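You operate a simulated robot arm through the tools that you are given. There is no shell and no other tool.

The job below is to be done with a simulated robot arm. You get a single attempt, and the scene is never put back.

TASK
Put things in order on the top of the trestle bench. At the end: the green roll of bin bags stands where the red castor stood; the red castor stands where the grey door stop stood; the green gel pack from the top of the trestle bench stands where the green roll of bin bags stood; the grey door stop stands on top of the teal picnic tumbler; whatever was shut is shut again. Leave all else as you found it, and nothing knocked over.

Only the result counts: the job must be done as asked and must still hold three seconds after the hand-in. Knocking over, shifting, dropping, spilling or breaking anything else fails it.

THE ROBOT
A 7-joint arm with a two-finger parallel gripper, fixed in place. Base frame: the origin is at the foot of the arm, x ahead of it, y to its left, z up; the work surface is at about z = 0. Readings come in m, degrees, newtons and seconds.
With the tool pointing down near the work surface it reaches from about 0.22 to 0.58 m from the base axis. Its first joint turns from -66.0 to 66.0 degrees. Payload 2.5 kg.
The tool frame sits at the grasp point between the pads (the TCP): z along the fingers, y along the line on which they close. The tips reach 0.023 m beyond it. The gripper opens to 0.094 m. The fingers are 0.038 m wide and 0.01 m thick; the gripper's body (0.054 by 0.096 m) begins 0.039 m behind the TCP.
Orientation is told as [roll, pitch, yaw] about the base's x, y, z axes, in that order, counted from this pose: with the fingers straight down and closing along the base's y, the tool's x points along the base's -x, its y along +y and its z along -z.

THE INTERFACE
- The arm moves only by the tool send_rows. Its argument "increments" is a list that holds one entry, the list of rows, each a list of 7 numbers: the shift along the tool's x, y, z in m, then the turn, a rotation vector about the tool's x, y, z in degrees, then the finger opening in m, from 0 to 0.094. In form: [[[dx, dy, dz, ax, ay, az, claw], ...]]. A call has 1 to 20 rows; each row is the pose to reach, as a shift and turn from the pose commanded when the call began, along the tool's axes at that moment. Each row takes 0.2 s and may step no farther than 0.05 m and 8.6 degrees from the row before; otherwise, or with a gripper value out of range, the whole call is refused. A pose out of reach is approached as far as the arm can. The call stops where the force on the tool passes 40 N (or 10 N more than at its start, if that is more) or the arm is blocked; 0.2 s more then pass. The fingers move at their own pace (about 0.108 m/s each) and stop on an object; they squeeze with about 31 N. The grip force told is the motor's: it shows also when the fingers shut on nothing. Time passes only in rows, and 0.2 s behind the last, so rows that repeat a pose let the fingers close. It gives the time, the measured TCP pose, the force on the tool (base axes), the opening and the grip force at its end, in the units of the frame above (readings bear some noise), with the torque about the TCP (base axes, N m) and any sound that the robot's microphone picked up, and new pictures: "show" is both (left out), scene, wrist or none.
- Cameras (640 x 400 px; columns grow to the right, rows downward): "scene" is fixed at [0.1077, -0.3957, 0.5509]; the picture's right is [0.91, -0.42, 0.00], its down [-0.21, -0.46, -0.86] and it looks along [0.36, 0.78, -0.50] (base axes); focal length 318 px, centre (320, 200). "wrist" rides on the gripper at [0.086, 0.016, -0.075] in the tool frame; the picture's right is [-0.18, 0.98, 0.00], its down [-0.58, -0.11, -0.81] and it looks along [-0.79, -0.15, 0.59] (tool axes); focal length 243 px, centre (320, 200). There is no depth. A picture from a camera that has moved, and an enlarged one, comes with that camera's place and axes in the base frame and with its lens.
- inspect(camera, box): a new picture of the part [left, top, right, bottom] of that camera's present view, enlarged. It takes no simulated time.
- close_job(): hands the job in; it is judged then, once.

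Places have to be worked out from the pictures, the camera data and where the tool is seen. Open the gripper and draw the arm clear of the work before you hand the job in, unless the task says otherwise.

The tools are called after "Request:" by a JSON object that holds its "api" and its "payload". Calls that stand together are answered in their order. send_rows: Moves the arm, as the interface text tells. Its arguments: {"type":"object","properties":{"increments":{"type":"array","items":{"type":"array","items":{"type":"array","items":{"type":"number"}}}},"show":{"type":"string","enum":["both","scene","wrist","none"]}},"required":["increments"]} The other tools are called the same way: inspect (camera, box) takes an enlarged picture of a part of a camera's view; close_job () hands the job in.

At the start:

```text
clock: 0.0
tool_pos: [0.3909, -0.0747, 0.3587]
tcp_rot: [0.0, -0.1, 0.0]
force: [-0.6, 1.1, 0.5]
moment: [0.01, 0.01, -0.02]
opening: 0.0939
grasp_force: 0.1
```

scene: 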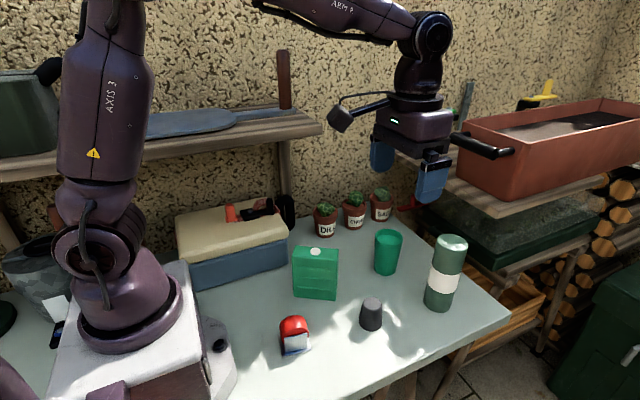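
wrist: 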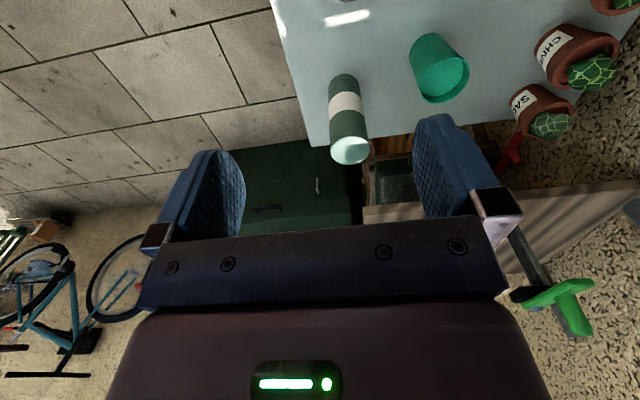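

I start by looking closer at the objects on the bench before moving anything.

Request:
{"api": "inspect", "payload": {"camera": "scene", "box": [260, 210, 500, 360]}}

Request:
{"api": "inspect", "payload": {"camera": "scene", "box": [160, 160, 320, 300]}}

Request:
{"api": "inspect", "payload": {"camera": "wrist", "box": [260, 0, 640, 200]}}

```text
2.67 times, centred on (380, 285) of scene
camera zoom: at [0.1077, -0.3957, 0.5509], right [0.91, -0.42, 0.0], down [-0.21, -0.46, -0.86], along [0.36, 0.78, -0.5], focal length 848 px, centre (160, -27)
```

zoom: 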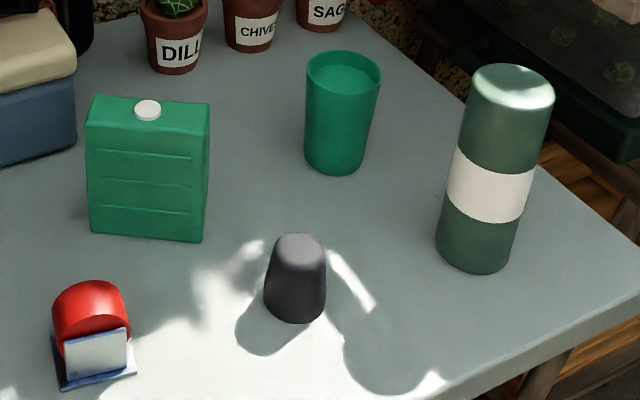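

```text
2.86 times, centred on (240, 230) of scene
camera zoom: at [0.1077, -0.3957, 0.5509], right [0.91, -0.42, 0.0], down [-0.21, -0.46, -0.86], along [0.36, 0.78, -0.5], focal length 909 px, centre (549, 114)
```

zoom: 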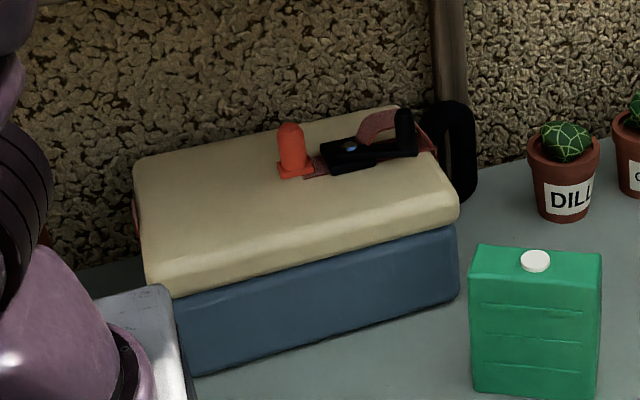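

```text
1.68 times, centred on (450, 100) of wrist
camera zoom: at [0.3044, -0.0576, 0.4345], right [0.18, 0.98, 0.0], down [0.58, -0.11, 0.81], along [0.79, -0.15, -0.59], focal length 409 px, centre (101, 368)
```

zoom: 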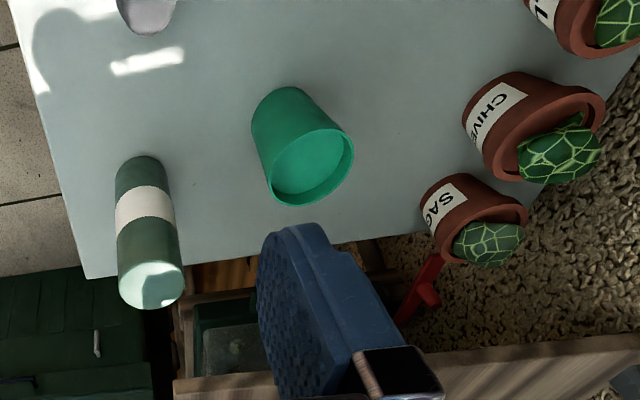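

Request:
{"api": "inspect", "payload": {"camera": "scene", "box": [264, 300, 328, 370]}}

Request:
{"api": "inspect", "payload": {"camera": "scene", "box": [345, 215, 425, 285]}}

Request:
{"api": "inspect", "payload": {"camera": "scene", "box": [340, 285, 405, 340]}}

Request:
{"api": "inspect", "payload": {"camera": "scene", "box": [280, 235, 350, 310]}}

Request:
{"api": "inspect", "payload": {"camera": "scene", "box": [0, 200, 240, 400]}}

```text
5.71 times, centred on (296, 335) of scene
camera zoom: at [0.1077, -0.3957, 0.5509], right [0.91, -0.42, 0.0], down [-0.21, -0.46, -0.86], along [0.36, 0.78, -0.5], focal length 1818 px, centre (457, -571)
```

zoom: 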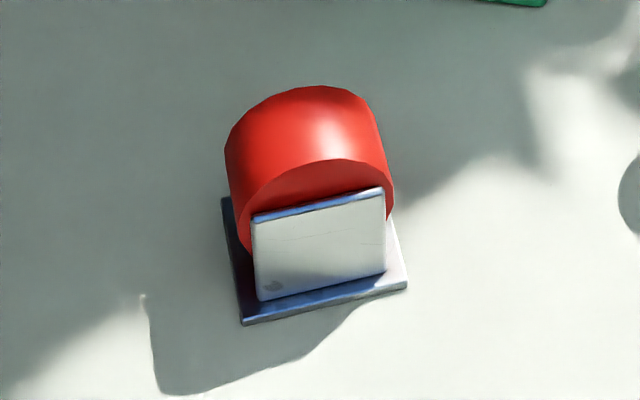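

```text
5.71 times, centred on (385, 250) of scene
camera zoom: at [0.1077, -0.3957, 0.5509], right [0.91, -0.42, 0.0], down [-0.21, -0.46, -0.86], along [0.36, 0.78, -0.5], focal length 1818 px, centre (-51, -86)
```

zoom: 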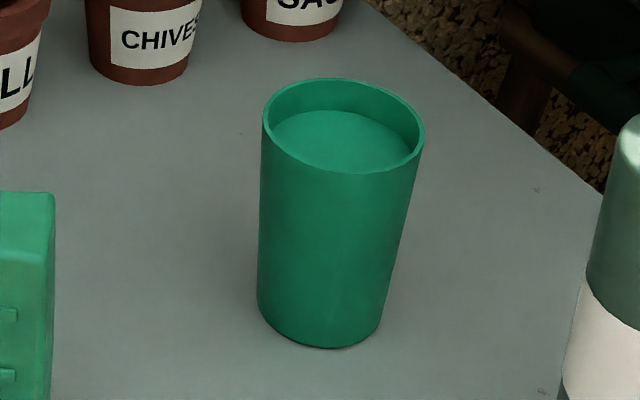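

```text
7.27 times, centred on (372, 312) of scene
camera zoom: at [0.1077, -0.3957, 0.5509], right [0.91, -0.42, 0.0], down [-0.21, -0.46, -0.86], along [0.36, 0.78, -0.5], focal length 2313 px, centre (-62, -618)
```

zoom: 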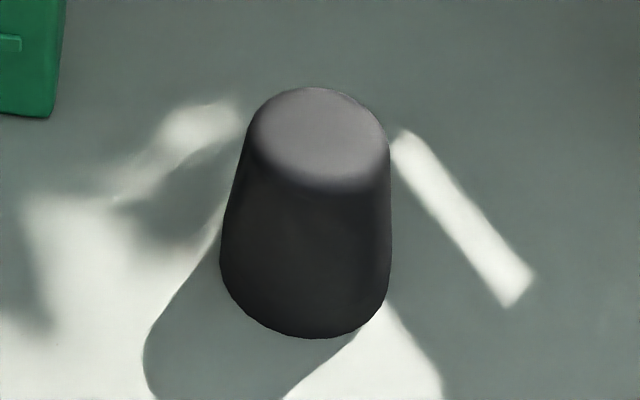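

```text
5.33 times, centred on (315, 272) of scene
camera zoom: at [0.1077, -0.3957, 0.5509], right [0.91, -0.42, 0.0], down [-0.21, -0.46, -0.86], along [0.36, 0.78, -0.5], focal length 1696 px, centre (347, -187)
```

zoom: 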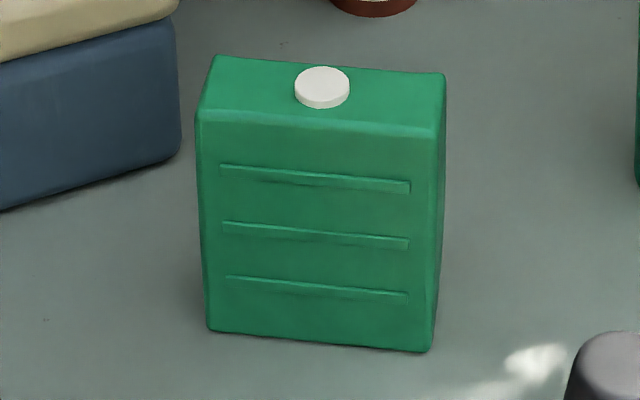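

```text
2.00 times, centred on (120, 300) of scene
camera zoom: at [0.1077, -0.3957, 0.5509], right [0.91, -0.42, 0.0], down [-0.21, -0.46, -0.86], along [0.36, 0.78, -0.5], focal length 636 px, centre (720, 0)
```

zoom: 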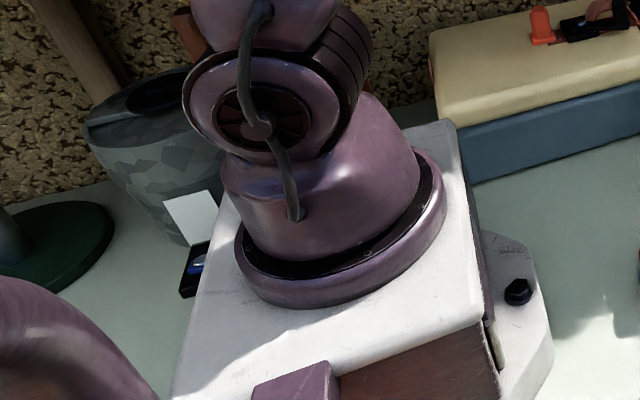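

The bench holds a grey conical door stop near (0.386, -0.041), a castor near (0.227, -0.02), the roll near (0.548, -0.06), the tumbler near (0.506, 0.079) and the gel pack near (0.315, 0.079). The tumbler top looks recessed about 1 cm. I move above the door stop first and check alignment.

Request:
{"api": "send_rows", "payload": {"increments": [[[0.001, 0.008, 0.045, 0, 0, 0, 0.094], [0.002, 0.016, 0.09, 0, 0, 0, 0.094], [0.004, 0.025, 0.135, 0, 0, 0, 0.094], [0.005, 0.034, 0.18, 0, 0, 0, 0.094], [0.005, 0.034, 0.219, 0, 0, 0, 0.094], [0.005, 0.034, 0.219, 0, 0, 0, 0.094]]], "show": "both"}}

```text
clock: 1.4
tool_pos: [0.3865, -0.039, 0.1392]
tcp_rot: [0.0, 0.1, 0.0]
force: [-0.2, 1.1, 0.3]
moment: [0.03, -0.01, 0.02]
opening: 0.0937
grasp_force: 0.1
camera wrist: at [0.3002, -0.023, 0.2145], right [0.18, 0.98, 0.0], down [0.58, -0.11, 0.81], along [0.79, -0.15, -0.59], focal length 243 px, centre (320, 200)
```

scene: 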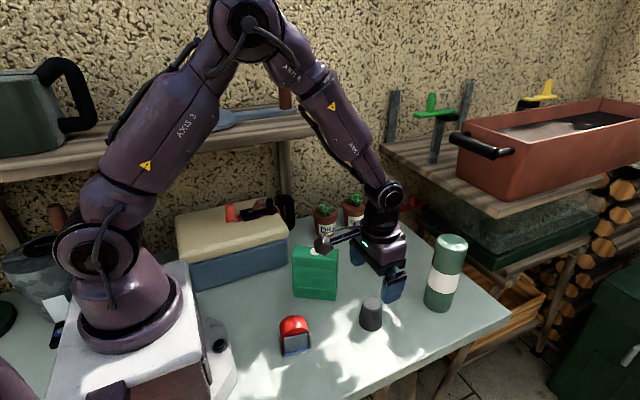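
wrist: 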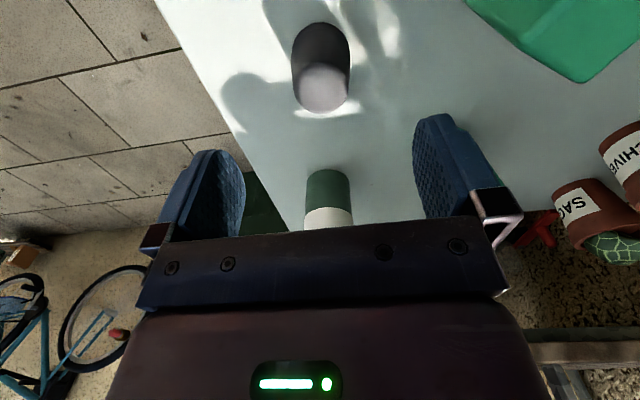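

The wrist view puts the door stop at about (0.388, -0.037), close to under the tool. I go down to TCP z ≈ 0.042 (so tips stay ~19 mm above the bench for the tumbler's rim) and look before closing.

Request:
{"api": "send_rows", "payload": {"increments": [[[-0.001, 0.002, 0.03, 0, 0, 0, 0.094], [-0.001, 0.002, 0.06, 0, 0, 0, 0.094], [-0.001, 0.002, 0.085, 0, 0, 0, 0.094], [-0.001, 0.002, 0.097, 0, 0, 0, 0.094], [-0.001, 0.002, 0.097, 0, 0, 0, 0.094]]], "show": "both"}}

```text
clock: 2.6
tool_pos: [0.3865, -0.0389, 0.0422]
tcp_rot: [0.0, -0.1, 0.1]
force: [-1.3, -0.9, 1.4]
moment: [-0.01, 0.02, 0.0]
opening: 0.0941
grasp_force: 0.1
camera wrist: at [0.3007, -0.0216, 0.1186], right [0.18, 0.98, 0.0], down [0.58, -0.11, 0.81], along [0.79, -0.15, -0.59], focal length 243 px, centre (320, 200)
```

scene: 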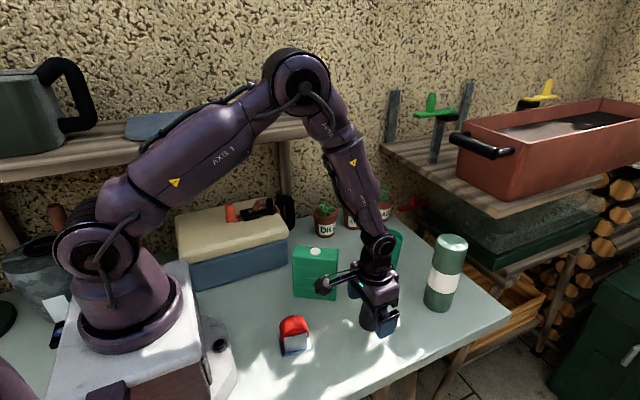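
wrist: 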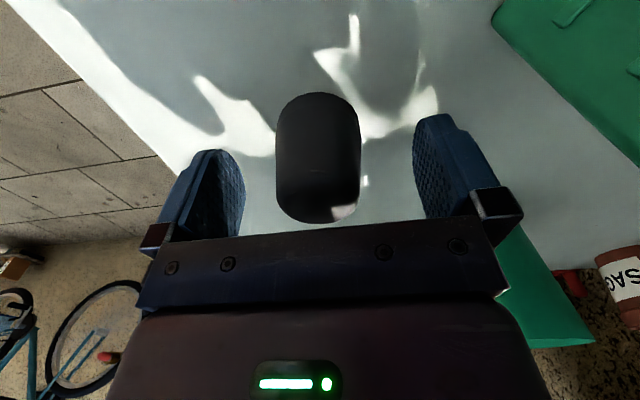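

The door stop is centred between the fingers. I close the gripper here.

Request:
{"api": "send_rows", "payload": {"increments": [[[0, 0, 0, 0, 0, 0, 0.06], [0, 0, 0, 0, 0, 0, 0.03], [0, 0, 0, 0, 0, 0, 0.03], [0, 0, 0, 0, 0, 0, 0.03]]], "show": "both"}}

```text
clock: 3.6
tool_pos: [0.3852, -0.0407, 0.0427]
tcp_rot: [-0.1, 0.0, 0.0]
force: [0.0, -0.1, 0.1]
moment: [0.0, 0.01, 0.01]
opening: 0.0429
grasp_force: 31.4
camera wrist: at [0.3006, -0.0216, 0.1188], right [0.18, 0.98, 0.0], down [0.58, -0.11, 0.81], along [0.79, -0.15, -0.59], focal length 243 px, centre (320, 200)
```

scene: 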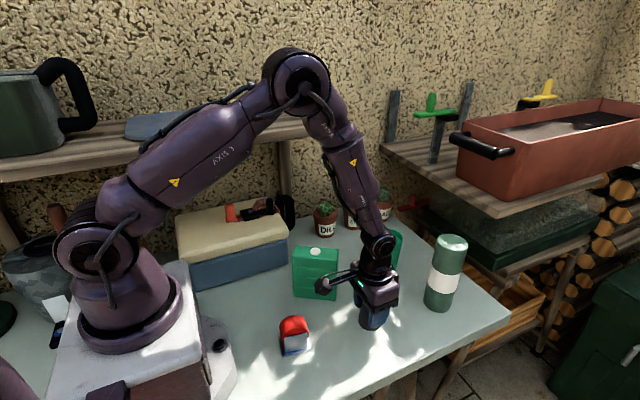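
wrist: 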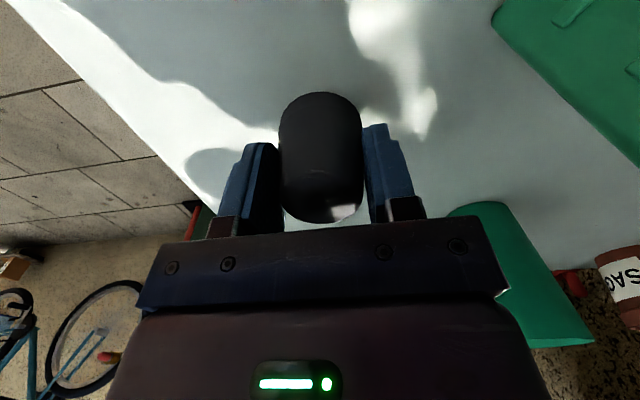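

The grip is firm at 43 mm. I lift it straight up and move part of the way toward the tumbler, then look.

Request:
{"api": "send_rows", "payload": {"increments": [[[0, 0, -0.03, 0, 0, 0, 0.03], [0, 0, -0.07, 0, 0, 0, 0.03], [0, 0, -0.11, 0, 0, 0, 0.03], [0, 0, -0.15, 0, 0, 0, 0.03], [-0.01, 0.03, -0.16, 0, 0, 0, 0.03], [-0.02, 0.07, -0.16, 0, 0, 0, 0.03], [-0.03, 0.1, -0.16, 0, 0, 0, 0.03], [-0.04, 0.117, -0.16, 0, 0, 0, 0.03], [-0.04, 0.117, -0.16, 0, 0, 0, 0.03]]], "show": "both"}}

```text
clock: 5.6
tool_pos: [0.4276, 0.0797, 0.2022]
tcp_rot: [0.0, 0.0, 0.0]
force: [0.3, 0.5, -0.4]
moment: [-0.02, -0.01, -0.01]
opening: 0.0427
grasp_force: 31.5
camera wrist: at [0.341, 0.0967, 0.2776], right [0.18, 0.98, 0.0], down [0.58, -0.11, 0.81], along [0.79, -0.15, -0.59], focal length 243 px, centre (320, 200)
```

scene: 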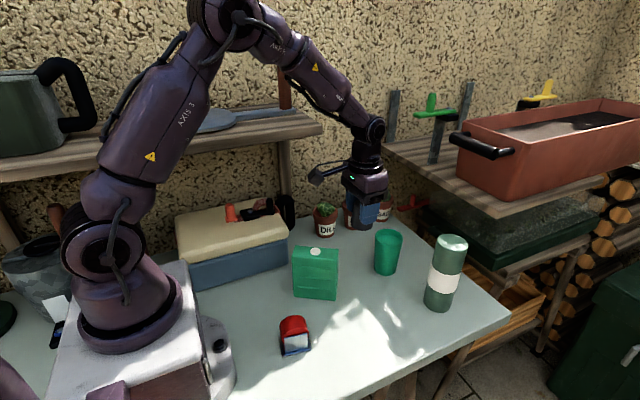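
wrist: 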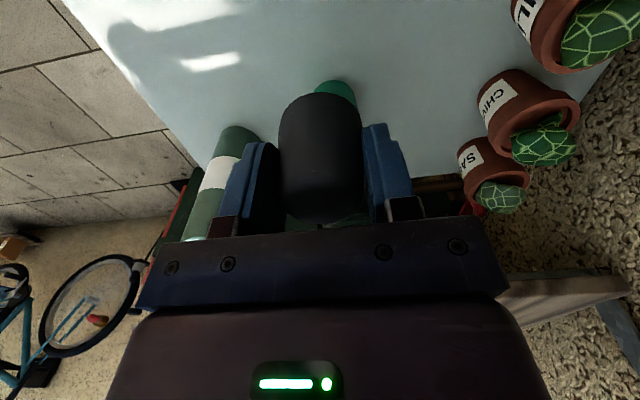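

The door stop is held well. Relative estimates put the tumbler centre at about (0.507, 0.080), top about z 0.10. I move over it with the stop's base still ~2.5 cm above the rim and check from the scene camera.

Request:
{"api": "send_rows", "payload": {"increments": [[[-0.03, 0.0, 0, 0, 0, 0, 0.03], [-0.06, 0.0, 0, 0, 0, 0, 0.03], [-0.08, 0.0, 0.01, 0, 0, 0, 0.03], [-0.08, 0.0, 0.033, 0, 0, 0, 0.03], [-0.08, 0.0, 0.033, 0, 0, 0, 0.03]]], "show": "both"}}

Request:
{"api": "inspect", "payload": {"camera": "scene", "box": [335, 170, 435, 290]}}

```text
clock: 6.8
tool_pos: [0.506, 0.0783, 0.1688]
tcp_rot: [0.0, 0.0, 0.0]
force: [-0.5, -0.3, -1.1]
moment: [-0.01, 0.0, -0.02]
opening: 0.0427
grasp_force: 31.1
camera wrist: at [0.4205, 0.0952, 0.2448], right [0.18, 0.98, 0.0], down [0.58, -0.11, 0.81], along [0.79, -0.15, -0.59], focal length 243 px, centre (320, 200)
```

scene: 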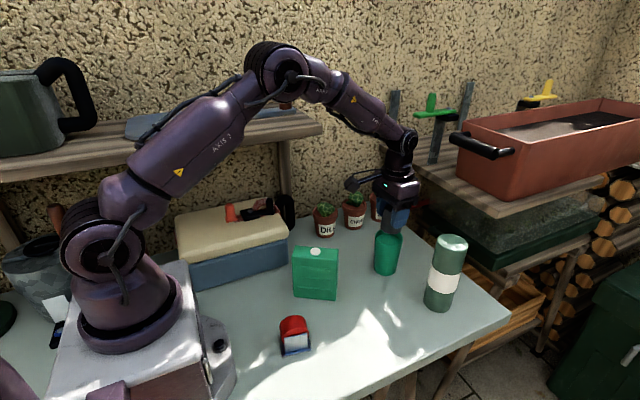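
wrist: 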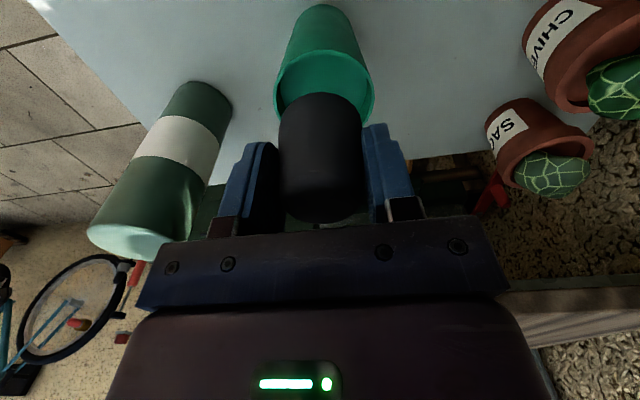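

```text
3.33 times, centred on (385, 230) of scene
camera zoom: at [0.1078, -0.3957, 0.5509], right [0.91, -0.42, 0.0], down [-0.21, -0.46, -0.86], along [0.36, 0.78, -0.5], focal length 1060 px, centre (103, 100)
```

zoom: 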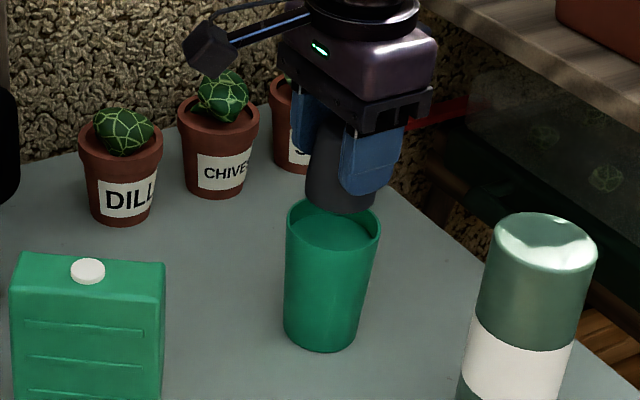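

The door stop is roughly over the tumbler; the rim seems 2–3 mm further in +y. I zoom both cameras to refine before lowering.

Request:
{"api": "inspect", "payload": {"camera": "wrist", "box": [250, 0, 400, 130]}}

Request:
{"api": "inspect", "payload": {"camera": "scene", "box": [360, 210, 420, 280]}}

```text
3.08 times, centred on (325, 65) of wrist
camera zoom: at [0.4205, 0.0952, 0.2448], right [0.18, 0.98, 0.0], down [0.58, -0.11, 0.81], along [0.79, -0.15, -0.59], focal length 746 px, centre (305, 615)
```

zoom: 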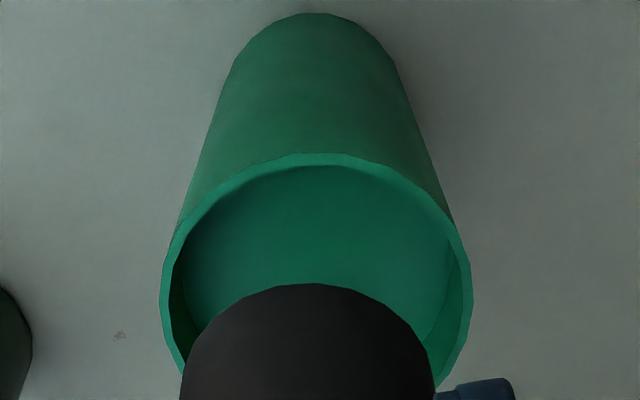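

```text
5.71 times, centred on (390, 245) of scene
camera zoom: at [0.1078, -0.3957, 0.5509], right [0.91, -0.42, 0.0], down [-0.21, -0.46, -0.86], along [0.36, 0.78, -0.5], focal length 1818 px, centre (-80, -57)
```

zoom: 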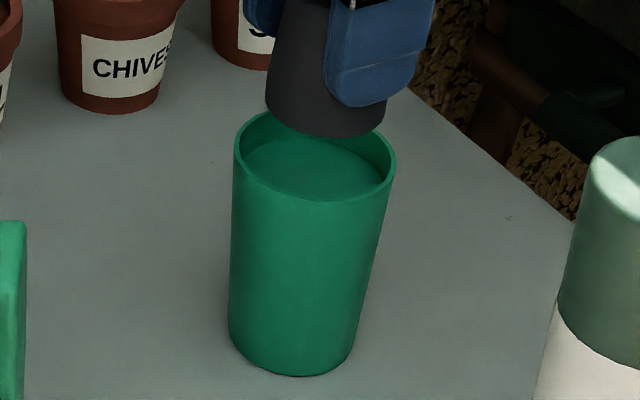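

Both cameras agree the tumbler centre is ~2 mm toward +y of the door stop. I shift by 2 mm and lower it in small steps until the base is about at rim level.

Request:
{"api": "send_rows", "payload": {"increments": [[[0, 0.002, 0.0, 0, 0, 0, 0.03], [0, 0.002, 0.01, 0, 0, 0, 0.03], [0, 0.002, 0.018, 0, 0, 0, 0.03], [0, 0.002, 0.023, 0, 0, 0, 0.03], [0, 0.002, 0.027, 0, 0, 0, 0.03], [0, 0.002, 0.03, 0, 0, 0, 0.03], [0, 0.002, 0.03, 0, 0, 0, 0.03]]], "show": "both"}}

Request:
{"api": "inspect", "payload": {"camera": "scene", "box": [360, 200, 420, 280]}}

Request:
{"api": "inspect", "payload": {"camera": "wrist", "box": [250, 0, 400, 130]}}

```text
clock: 8.4
tool_pos: [0.5081, 0.0807, 0.143]
tcp_rot: [0.1, -0.3, 0.0]
force: [-10.9, -1.4, 37.0]
moment: [-0.04, 0.75, 0.02]
opening: 0.0428
grasp_force: 30.9
camera wrist: at [0.4211, 0.0976, 0.2179], right [0.18, 0.98, 0.0], down [0.58, -0.11, 0.81], along [0.8, -0.15, -0.59], focal length 243 px, centre (320, 200)
```

scene: 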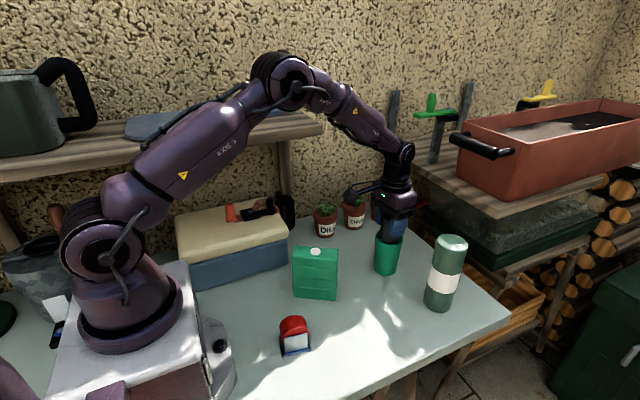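
wrist: 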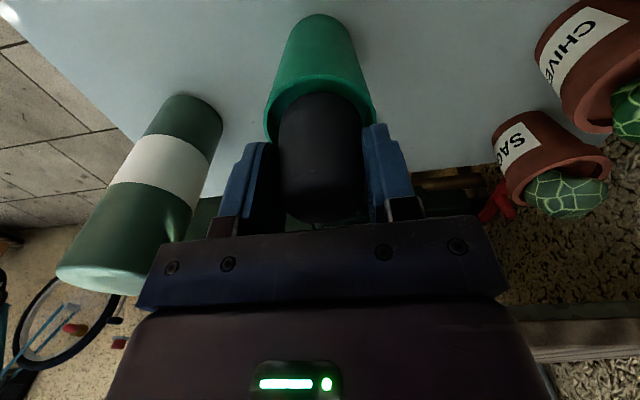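

```text
5.00 times, centred on (390, 240) of scene
camera zoom: at [0.1075, -0.3957, 0.5509], right [0.91, -0.42, 0.0], down [-0.21, -0.46, -0.86], along [0.36, 0.78, -0.5], focal length 1590 px, centre (-30, 0)
```

zoom: 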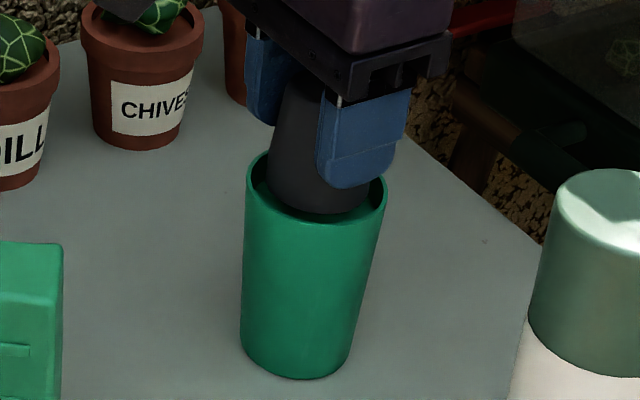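

```text
3.08 times, centred on (325, 65) of wrist
camera zoom: at [0.4211, 0.0976, 0.2179], right [0.18, 0.98, 0.0], down [0.58, -0.11, 0.81], along [0.8, -0.15, -0.59], focal length 746 px, centre (305, 615)
```

zoom: 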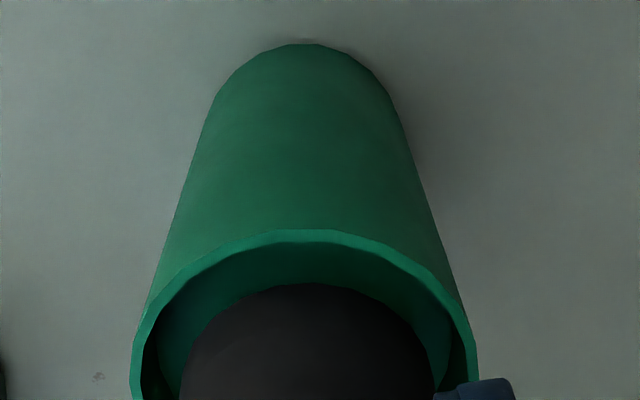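

Contact: 37 N upward at TCP z ≈ 0.143, i.e. the stop's base is at about z 0.10. I zoom in to see whether it sits on the inner floor or on the rim before easing off.

Request:
{"api": "inspect", "payload": {"camera": "scene", "box": [372, 222, 404, 250]}}

Request:
{"api": "inspect", "payload": {"camera": "wrist", "box": [260, 60, 390, 150]}}

```text
14.29 times, centred on (388, 236) of scene
camera zoom: at [0.1075, -0.3957, 0.5509], right [0.91, -0.42, 0.0], down [-0.21, -0.46, -0.86], along [0.36, 0.78, -0.5], focal length 4544 px, centre (-651, -314)
```

zoom: 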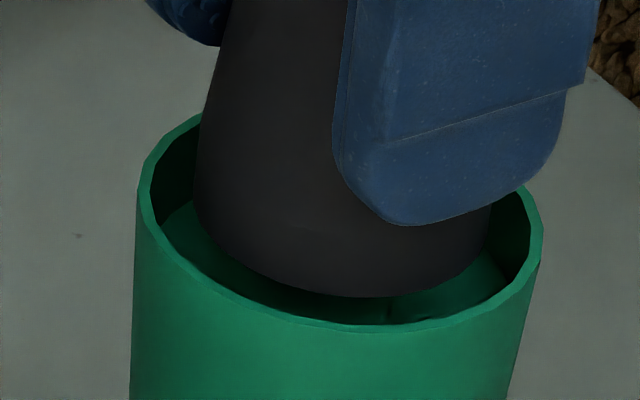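

```text
4.44 times, centred on (325, 105) of wrist
camera zoom: at [0.4211, 0.0976, 0.2179], right [0.18, 0.98, 0.0], down [0.58, -0.11, 0.81], along [0.8, -0.15, -0.59], focal length 1078 px, centre (298, 622)
```

zoom: 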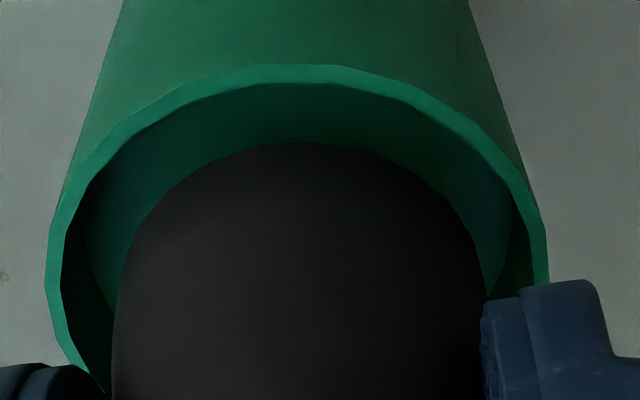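

The base appears centred in the rim and at rim level, with the contact force showing it's being supported there. I ease up 2 mm to relieve the load and read the force.

Request:
{"api": "send_rows", "payload": {"increments": [[[0, 0, -0.002, 0, 0, 0, 0.03], [0, 0, -0.002, 0, 0, 0, 0.03]]], "show": "none"}}

```text
clock: 9.0
tool_pos: [0.5078, 0.0807, 0.1432]
tcp_rot: [0.0, -0.3, 0.1]
force: [1.5, 0.6, 22.2]
moment: [0.07, -0.15, 0.01]
opening: 0.0429
grasp_force: 31.1
```

Request:
{"api": "send_rows", "payload": {"increments": [[[0, 0, -0.0015, 0, 0, 0, 0.03], [0, 0, -0.0015, 0, 0, 0, 0.03]]], "show": "none"}}

```text
clock: 9.6
tool_pos: [0.506, 0.0803, 0.1433]
tcp_rot: [0.1, -0.1, 0.0]
force: [5.9, 0.1, 12.9]
moment: [0.12, -0.53, -0.02]
opening: 0.0428
grasp_force: 31.6
```

Request:
{"api": "send_rows", "payload": {"increments": [[[0, 0, -0.001, 0, 0, 0, 0.03], [0, 0, -0.001, 0, 0, 0, 0.03]]], "show": "both"}}

Request:
{"api": "inspect", "payload": {"camera": "scene", "box": [360, 200, 420, 280]}}

```text
clock: 10.2
tool_pos: [0.506, 0.0807, 0.1426]
tcp_rot: [0.0, 0.1, -0.1]
force: [2.3, 0.5, 3.9]
moment: [0.01, -0.28, 0.02]
opening: 0.0427
grasp_force: 30.6
camera wrist: at [0.4198, 0.0975, 0.2194], right [0.18, 0.98, 0.0], down [0.58, -0.11, 0.8], along [0.79, -0.15, -0.59], focal length 243 px, centre (320, 200)
```

scene: 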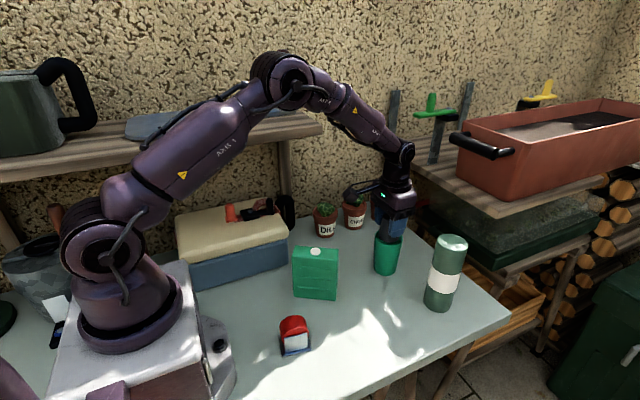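
wrist: 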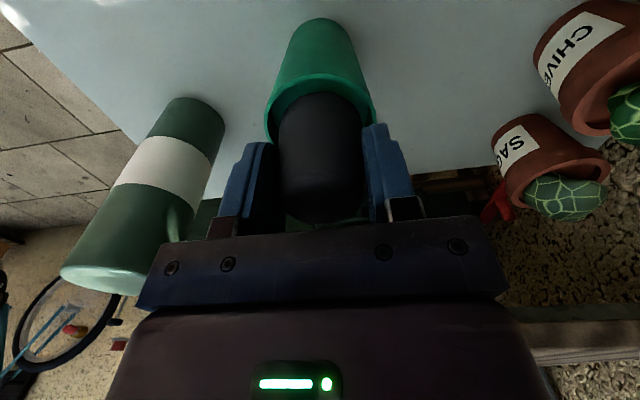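

```text
5.00 times, centred on (390, 240) of scene
camera zoom: at [0.1077, -0.3957, 0.5509], right [0.91, -0.42, 0.0], down [-0.21, -0.46, -0.86], along [0.36, 0.78, -0.5], focal length 1590 px, centre (-30, 0)
```

zoom: 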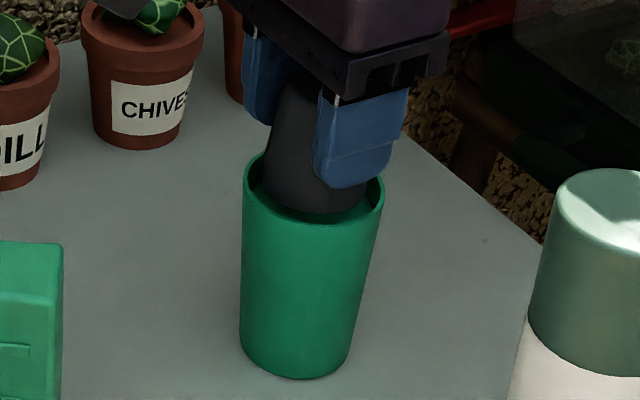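

Only ~4 N remains, so the stop is resting on the tumbler at z ≈ 0.10, centred. I open the gripper slightly and look.

Request:
{"api": "send_rows", "payload": {"increments": [[[0, 0, 0, 0, 0, 0, 0.047], [0, 0, 0, 0, 0, 0, 0.055], [0, 0, 0, 0, 0, 0, 0.065], [0, 0, 0, 0, 0, 0, 0.07], [0, 0, 0, 0, 0, 0, 0.07]]], "show": "both"}}

Request:
{"api": "inspect", "payload": {"camera": "scene", "box": [360, 200, 420, 280]}}

Request:
{"api": "inspect", "payload": {"camera": "wrist", "box": [240, 0, 400, 240]}}

```text
clock: 11.4
tool_pos: [0.5061, 0.0796, 0.1442]
tcp_rot: [0.0, 0.0, 0.0]
force: [-0.5, 0.0, -0.4]
moment: [0.04, -0.01, -0.03]
opening: 0.07
grasp_force: 0.0
camera wrist: at [0.4203, 0.0975, 0.22], right [0.18, 0.98, 0.0], down [0.58, -0.11, 0.81], along [0.79, -0.15, -0.59], focal length 243 px, centre (320, 200)
```

scene: 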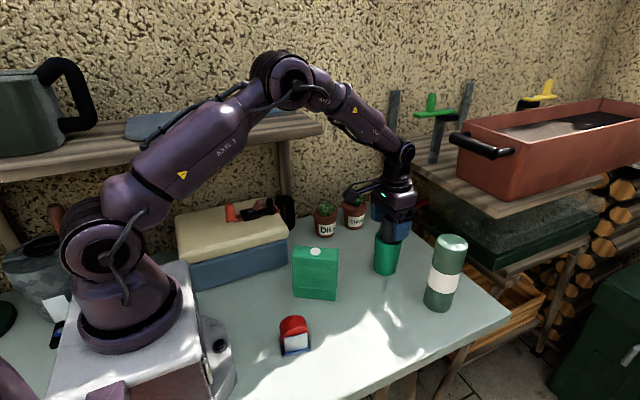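
wrist: 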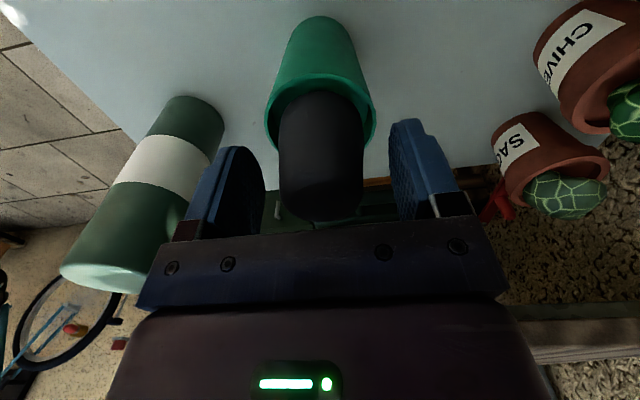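

```text
5.00 times, centred on (390, 240) of scene
camera zoom: at [0.1077, -0.3957, 0.5509], right [0.91, -0.42, 0.0], down [-0.21, -0.46, -0.86], along [0.36, 0.78, -0.5], focal length 1590 px, centre (-30, 0)
```

zoom: 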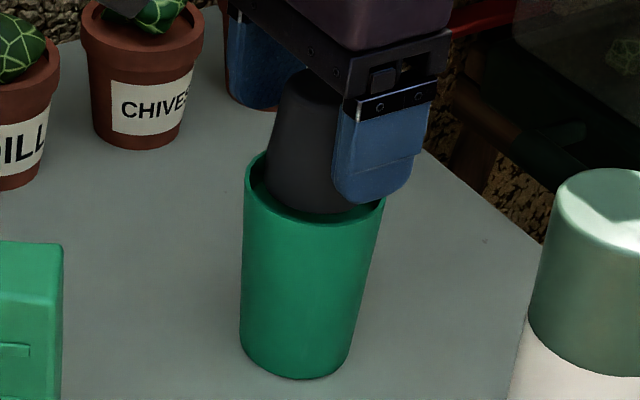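

```text
1.67 times, centred on (320, 120) of wrist
camera zoom: at [0.4203, 0.0975, 0.22], right [0.18, 0.98, 0.0], down [0.58, -0.11, 0.81], along [0.79, -0.15, -0.59], focal length 404 px, centre (320, 333)
```

zoom: 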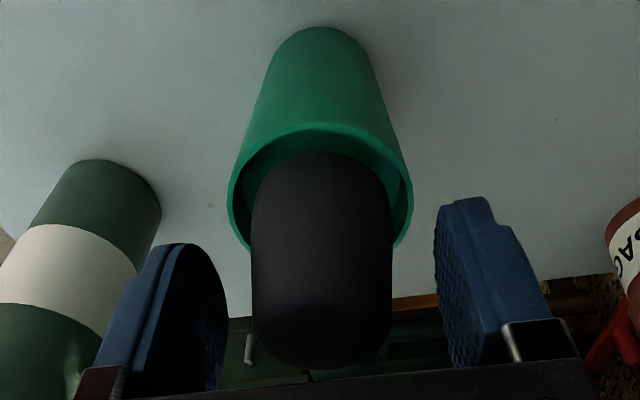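

The door stop stays put after release. I rise straight up and travel back to above the castor, then check both.

Request:
{"api": "send_rows", "payload": {"increments": [[[0, 0, -0.03, 0, 0, 0, 0.07], [0, 0, -0.07, 0, 0, 0, 0.07], [0, 0, -0.11, 0, 0, 0, 0.09], [0.03, -0.01, -0.12, 0, 0, 0, 0.094], [0.07, -0.025, -0.12, 0, 0, 0, 0.094], [0.11, -0.04, -0.12, 0, 0, 0, 0.094], [0.15, -0.055, -0.12, 0, 0, 0, 0.094], [0.19, -0.07, -0.12, 0, 0, 0, 0.094], [0.23, -0.085, -0.12, 0, 0, 0, 0.094], [0.26, -0.1, -0.11, 0, 0, 0, 0.094], [0.26, -0.1, -0.1, 0, 0, 0, 0.094]]], "show": "both"}}

Request:
{"api": "inspect", "payload": {"camera": "scene", "box": [360, 200, 420, 280]}}

```text
clock: 13.8
tool_pos: [0.2465, -0.0212, 0.2442]
tcp_rot: [0.0, 0.0, 0.0]
force: [0.9, -0.4, -0.6]
moment: [-0.02, -0.02, 0.0]
opening: 0.094
grasp_force: 0.2
camera wrist: at [0.1603, -0.0035, 0.3195], right [0.18, 0.98, 0.0], down [0.58, -0.11, 0.81], along [0.79, -0.15, -0.59], focal length 243 px, centre (320, 200)
```

scene: 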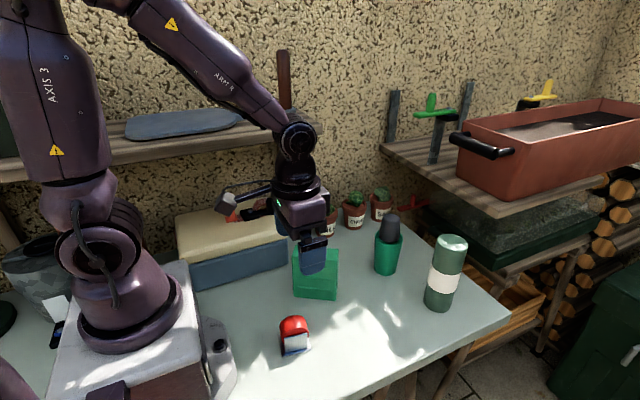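
wrist: 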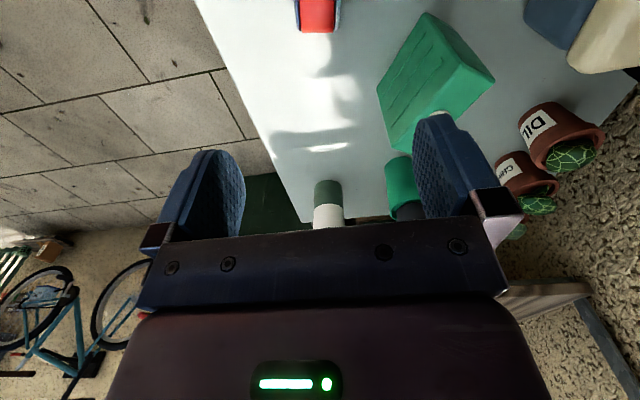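

```text
5.00 times, centred on (390, 240) of scene
camera zoom: at [0.1077, -0.3957, 0.5509], right [0.91, -0.42, 0.0], down [-0.21, -0.46, -0.86], along [0.36, 0.78, -0.5], focal length 1590 px, centre (-30, 0)
```

zoom: 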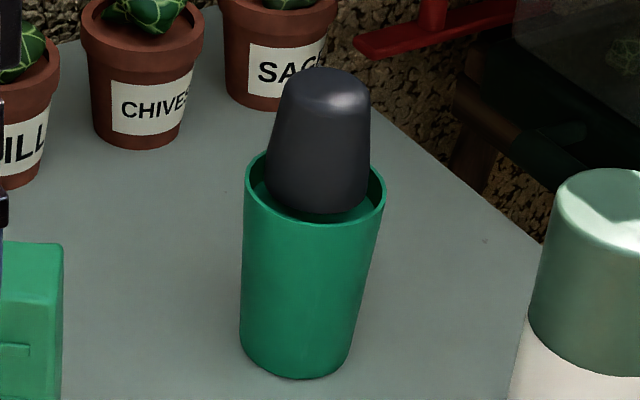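

The door stop stands well on the tumbler. The castor shows between its two side plates at y ≈ -0.02; I come lower over it to measure its position and yaw.

Request:
{"api": "send_rows", "payload": {"increments": [[[0.005, 0.001, 0.03, 0, 0, 0, 0.094], [0.01, 0.001, 0.06, 0, 0, 0, 0.094], [0.017, 0.001, 0.09, 0, 0, 0, 0.094], [0.017, 0.001, 0.09, 0, 0, 0, 0.094]]], "show": "both"}}

Request:
{"api": "inspect", "payload": {"camera": "wrist", "box": [240, 0, 400, 120]}}

Request:
{"api": "inspect", "payload": {"camera": "scene", "box": [264, 300, 328, 370]}}

```text
clock: 14.8
tool_pos: [0.2288, -0.0185, 0.1543]
tcp_rot: [0.0, 0.1, 0.0]
force: [-0.3, -0.5, -0.8]
moment: [0.02, 0.0, -0.02]
opening: 0.0939
grasp_force: 0.0
camera wrist: at [0.1432, -0.0022, 0.2299], right [0.18, 0.98, 0.0], down [0.58, -0.11, 0.81], along [0.79, -0.15, -0.59], focal length 243 px, centre (320, 200)
```

scene: 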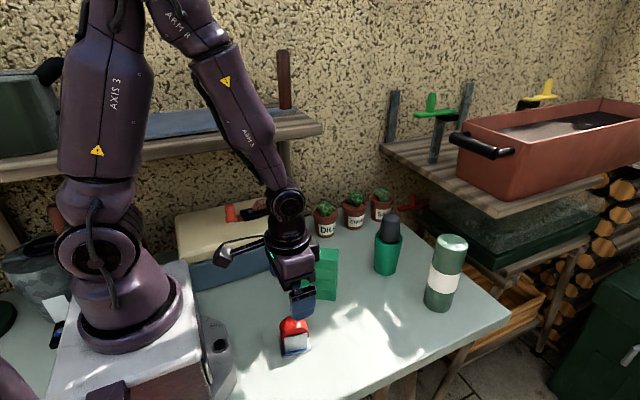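
wrist: 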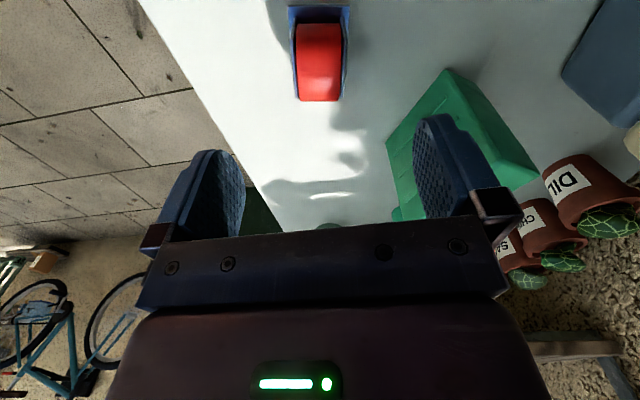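

```text
3.33 times, centred on (320, 60) of wrist
camera zoom: at [0.1432, -0.0022, 0.2299], right [0.18, 0.98, 0.0], down [0.58, -0.11, 0.81], along [0.79, -0.15, -0.59], focal length 809 px, centre (320, 667)
```

zoom: 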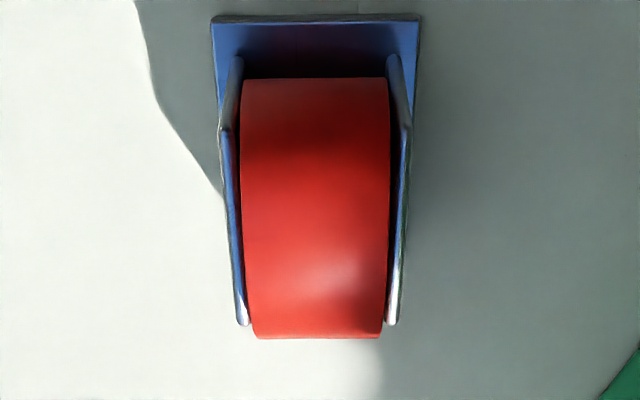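

```text
5.71 times, centred on (296, 335) of scene
camera zoom: at [0.1077, -0.3957, 0.5509], right [0.91, -0.42, 0.0], down [-0.21, -0.46, -0.86], along [0.36, 0.78, -0.5], focal length 1818 px, centre (457, -571)
```

zoom: 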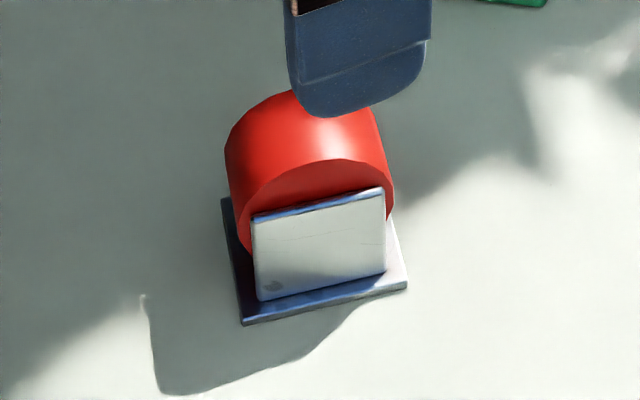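

The castor's plate edge is parallel to the wrist camera's right axis, so its yaw is about -10.4° and its centre is near (0.228, -0.0195). I turn the tool to match and come down to just above it.

Request:
{"api": "send_rows", "payload": {"increments": [[[0.001, -0.001, 0.01, 0, 0, 5, 0.094], [0.001, -0.001, 0.03, 0, 0, 10.4, 0.094], [0.001, -0.001, 0.055, 0, 0, 10.4, 0.094], [0.001, -0.001, 0.055, 0, 0, 10.4, 0.094]]], "show": "wrist"}}

Request:
{"api": "inspect", "payload": {"camera": "scene", "box": [250, 270, 350, 370]}}

```text
clock: 15.8
tool_pos: [0.2284, -0.0193, 0.1003]
tcp_rot: [-0.1, 0.0, -10.4]
force: [0.4, -0.1, 0.2]
moment: [-0.01, -0.01, 0.0]
opening: 0.0941
grasp_force: 0.1
camera wrist: at [0.147, 0.013, 0.1749], right [0.36, 0.93, 0.0], down [0.55, -0.21, 0.81], along [0.75, -0.29, -0.59], focal length 243 px, centre (320, 200)
```

wrist: 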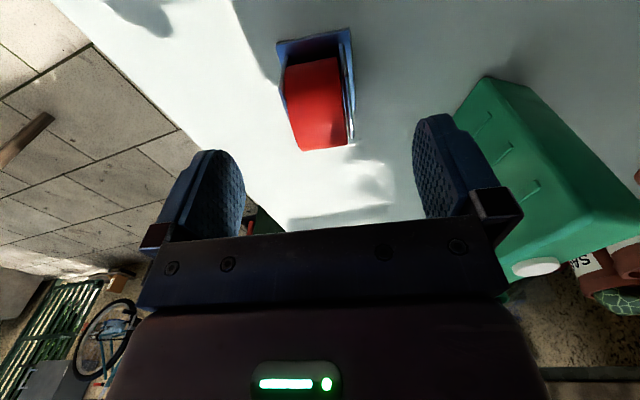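

```text
4.00 times, centred on (300, 320) of scene
camera zoom: at [0.1077, -0.3957, 0.5509], right [0.91, -0.42, 0.0], down [-0.21, -0.46, -0.86], along [0.36, 0.78, -0.5], focal length 1272 px, centre (400, -280)
```

zoom: 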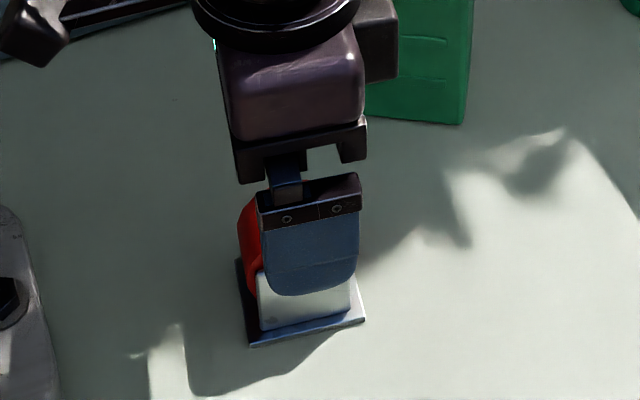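

The fingers are parallel to the castor's side plates. I lower to TCP z ≈ 0.034 so the tips stay above the base plate.

Request:
{"api": "send_rows", "payload": {"increments": [[[0, 0, 0.025, 0, 0, 0, 0.094], [0, 0, 0.05, 0, 0, 0, 0.094], [0, 0, 0.066, 0, 0, 0, 0.094], [0, 0, 0.066, 0, 0, 0, 0.094]]], "show": "both"}}

Request:
{"api": "inspect", "payload": {"camera": "scene", "box": [250, 290, 350, 380]}}

```text
clock: 16.8
tool_pos: [0.2293, -0.0207, 0.0338]
tcp_rot: [0.0, 0.0, -10.4]
force: [0.2, 1.1, -0.1]
moment: [0.0, 0.01, 0.01]
opening: 0.0937
grasp_force: 0.0
camera wrist: at [0.1465, 0.0124, 0.1081], right [0.36, 0.93, 0.0], down [0.55, -0.21, 0.81], along [0.75, -0.29, -0.59], focal length 243 px, centre (320, 200)
```

scene: 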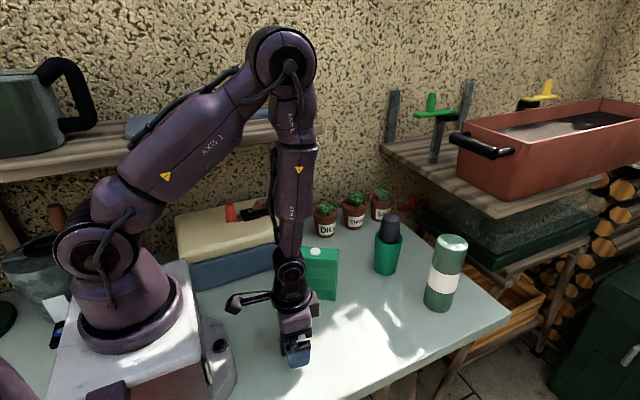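
wrist: 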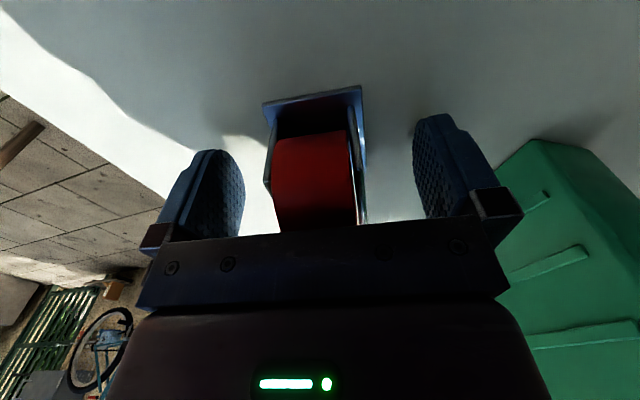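

```text
4.44 times, centred on (300, 335) of scene
camera zoom: at [0.1077, -0.3957, 0.5509], right [0.91, -0.42, 0.0], down [-0.21, -0.46, -0.86], along [0.36, 0.78, -0.5], focal length 1414 px, centre (409, -400)
```

zoom: 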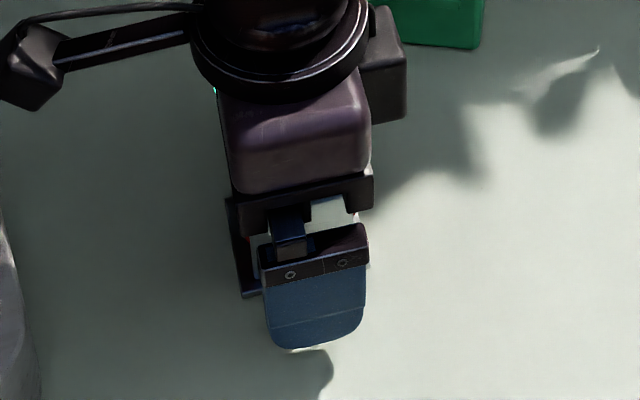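

The castor is between the fingers with tips over the bench. I close on the side plates.

Request:
{"api": "send_rows", "payload": {"increments": [[[0, 0, 0, 0, 0, 0, 0.06], [0, 0, 0, 0, 0, 0, 0.025], [0, 0, 0, 0, 0, 0, 0.025], [0, 0, 0, 0, 0, 0, 0.025], [0, 0, 0, 0, 0, 0, 0.025]]], "show": "both"}}

Request:
{"api": "inspect", "payload": {"camera": "scene", "box": [250, 290, 350, 380]}}

```text
clock: 18.0
tool_pos: [0.2283, -0.0194, 0.033]
tcp_rot: [-0.1, 0.1, -10.3]
force: [-0.1, 0.1, -0.7]
moment: [-0.01, 0.03, 0.02]
opening: 0.0395
grasp_force: 30.4
camera wrist: at [0.1464, 0.0124, 0.1083], right [0.36, 0.93, 0.0], down [0.55, -0.21, 0.81], along [0.75, -0.29, -0.59], focal length 243 px, centre (320, 200)
```

scene: 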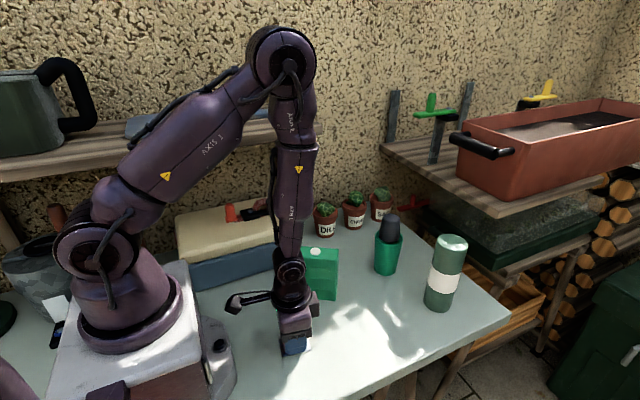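
wrist: 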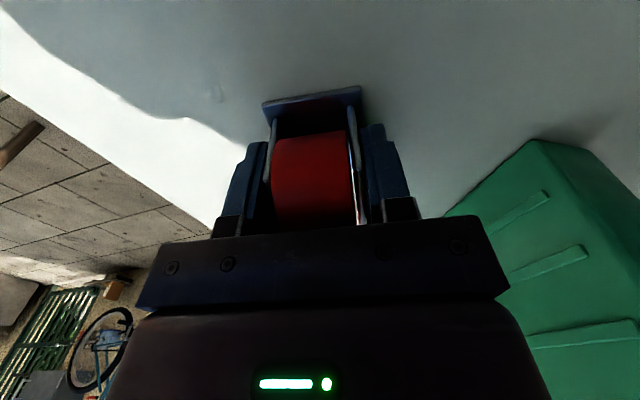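

```text
4.44 times, centred on (300, 335) of scene
camera zoom: at [0.1077, -0.3957, 0.5509], right [0.91, -0.42, 0.0], down [-0.21, -0.46, -0.86], along [0.36, 0.78, -0.5], focal length 1414 px, centre (409, -400)
```

zoom: 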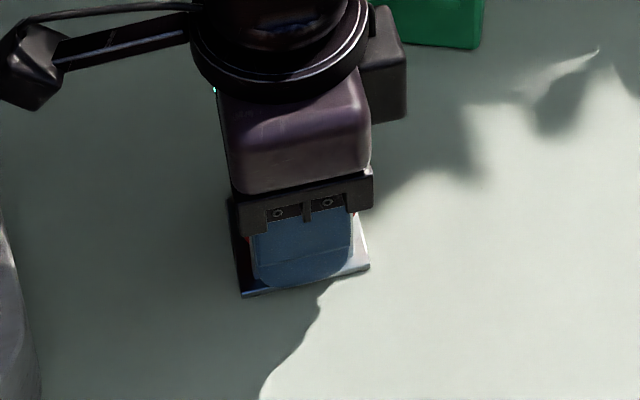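

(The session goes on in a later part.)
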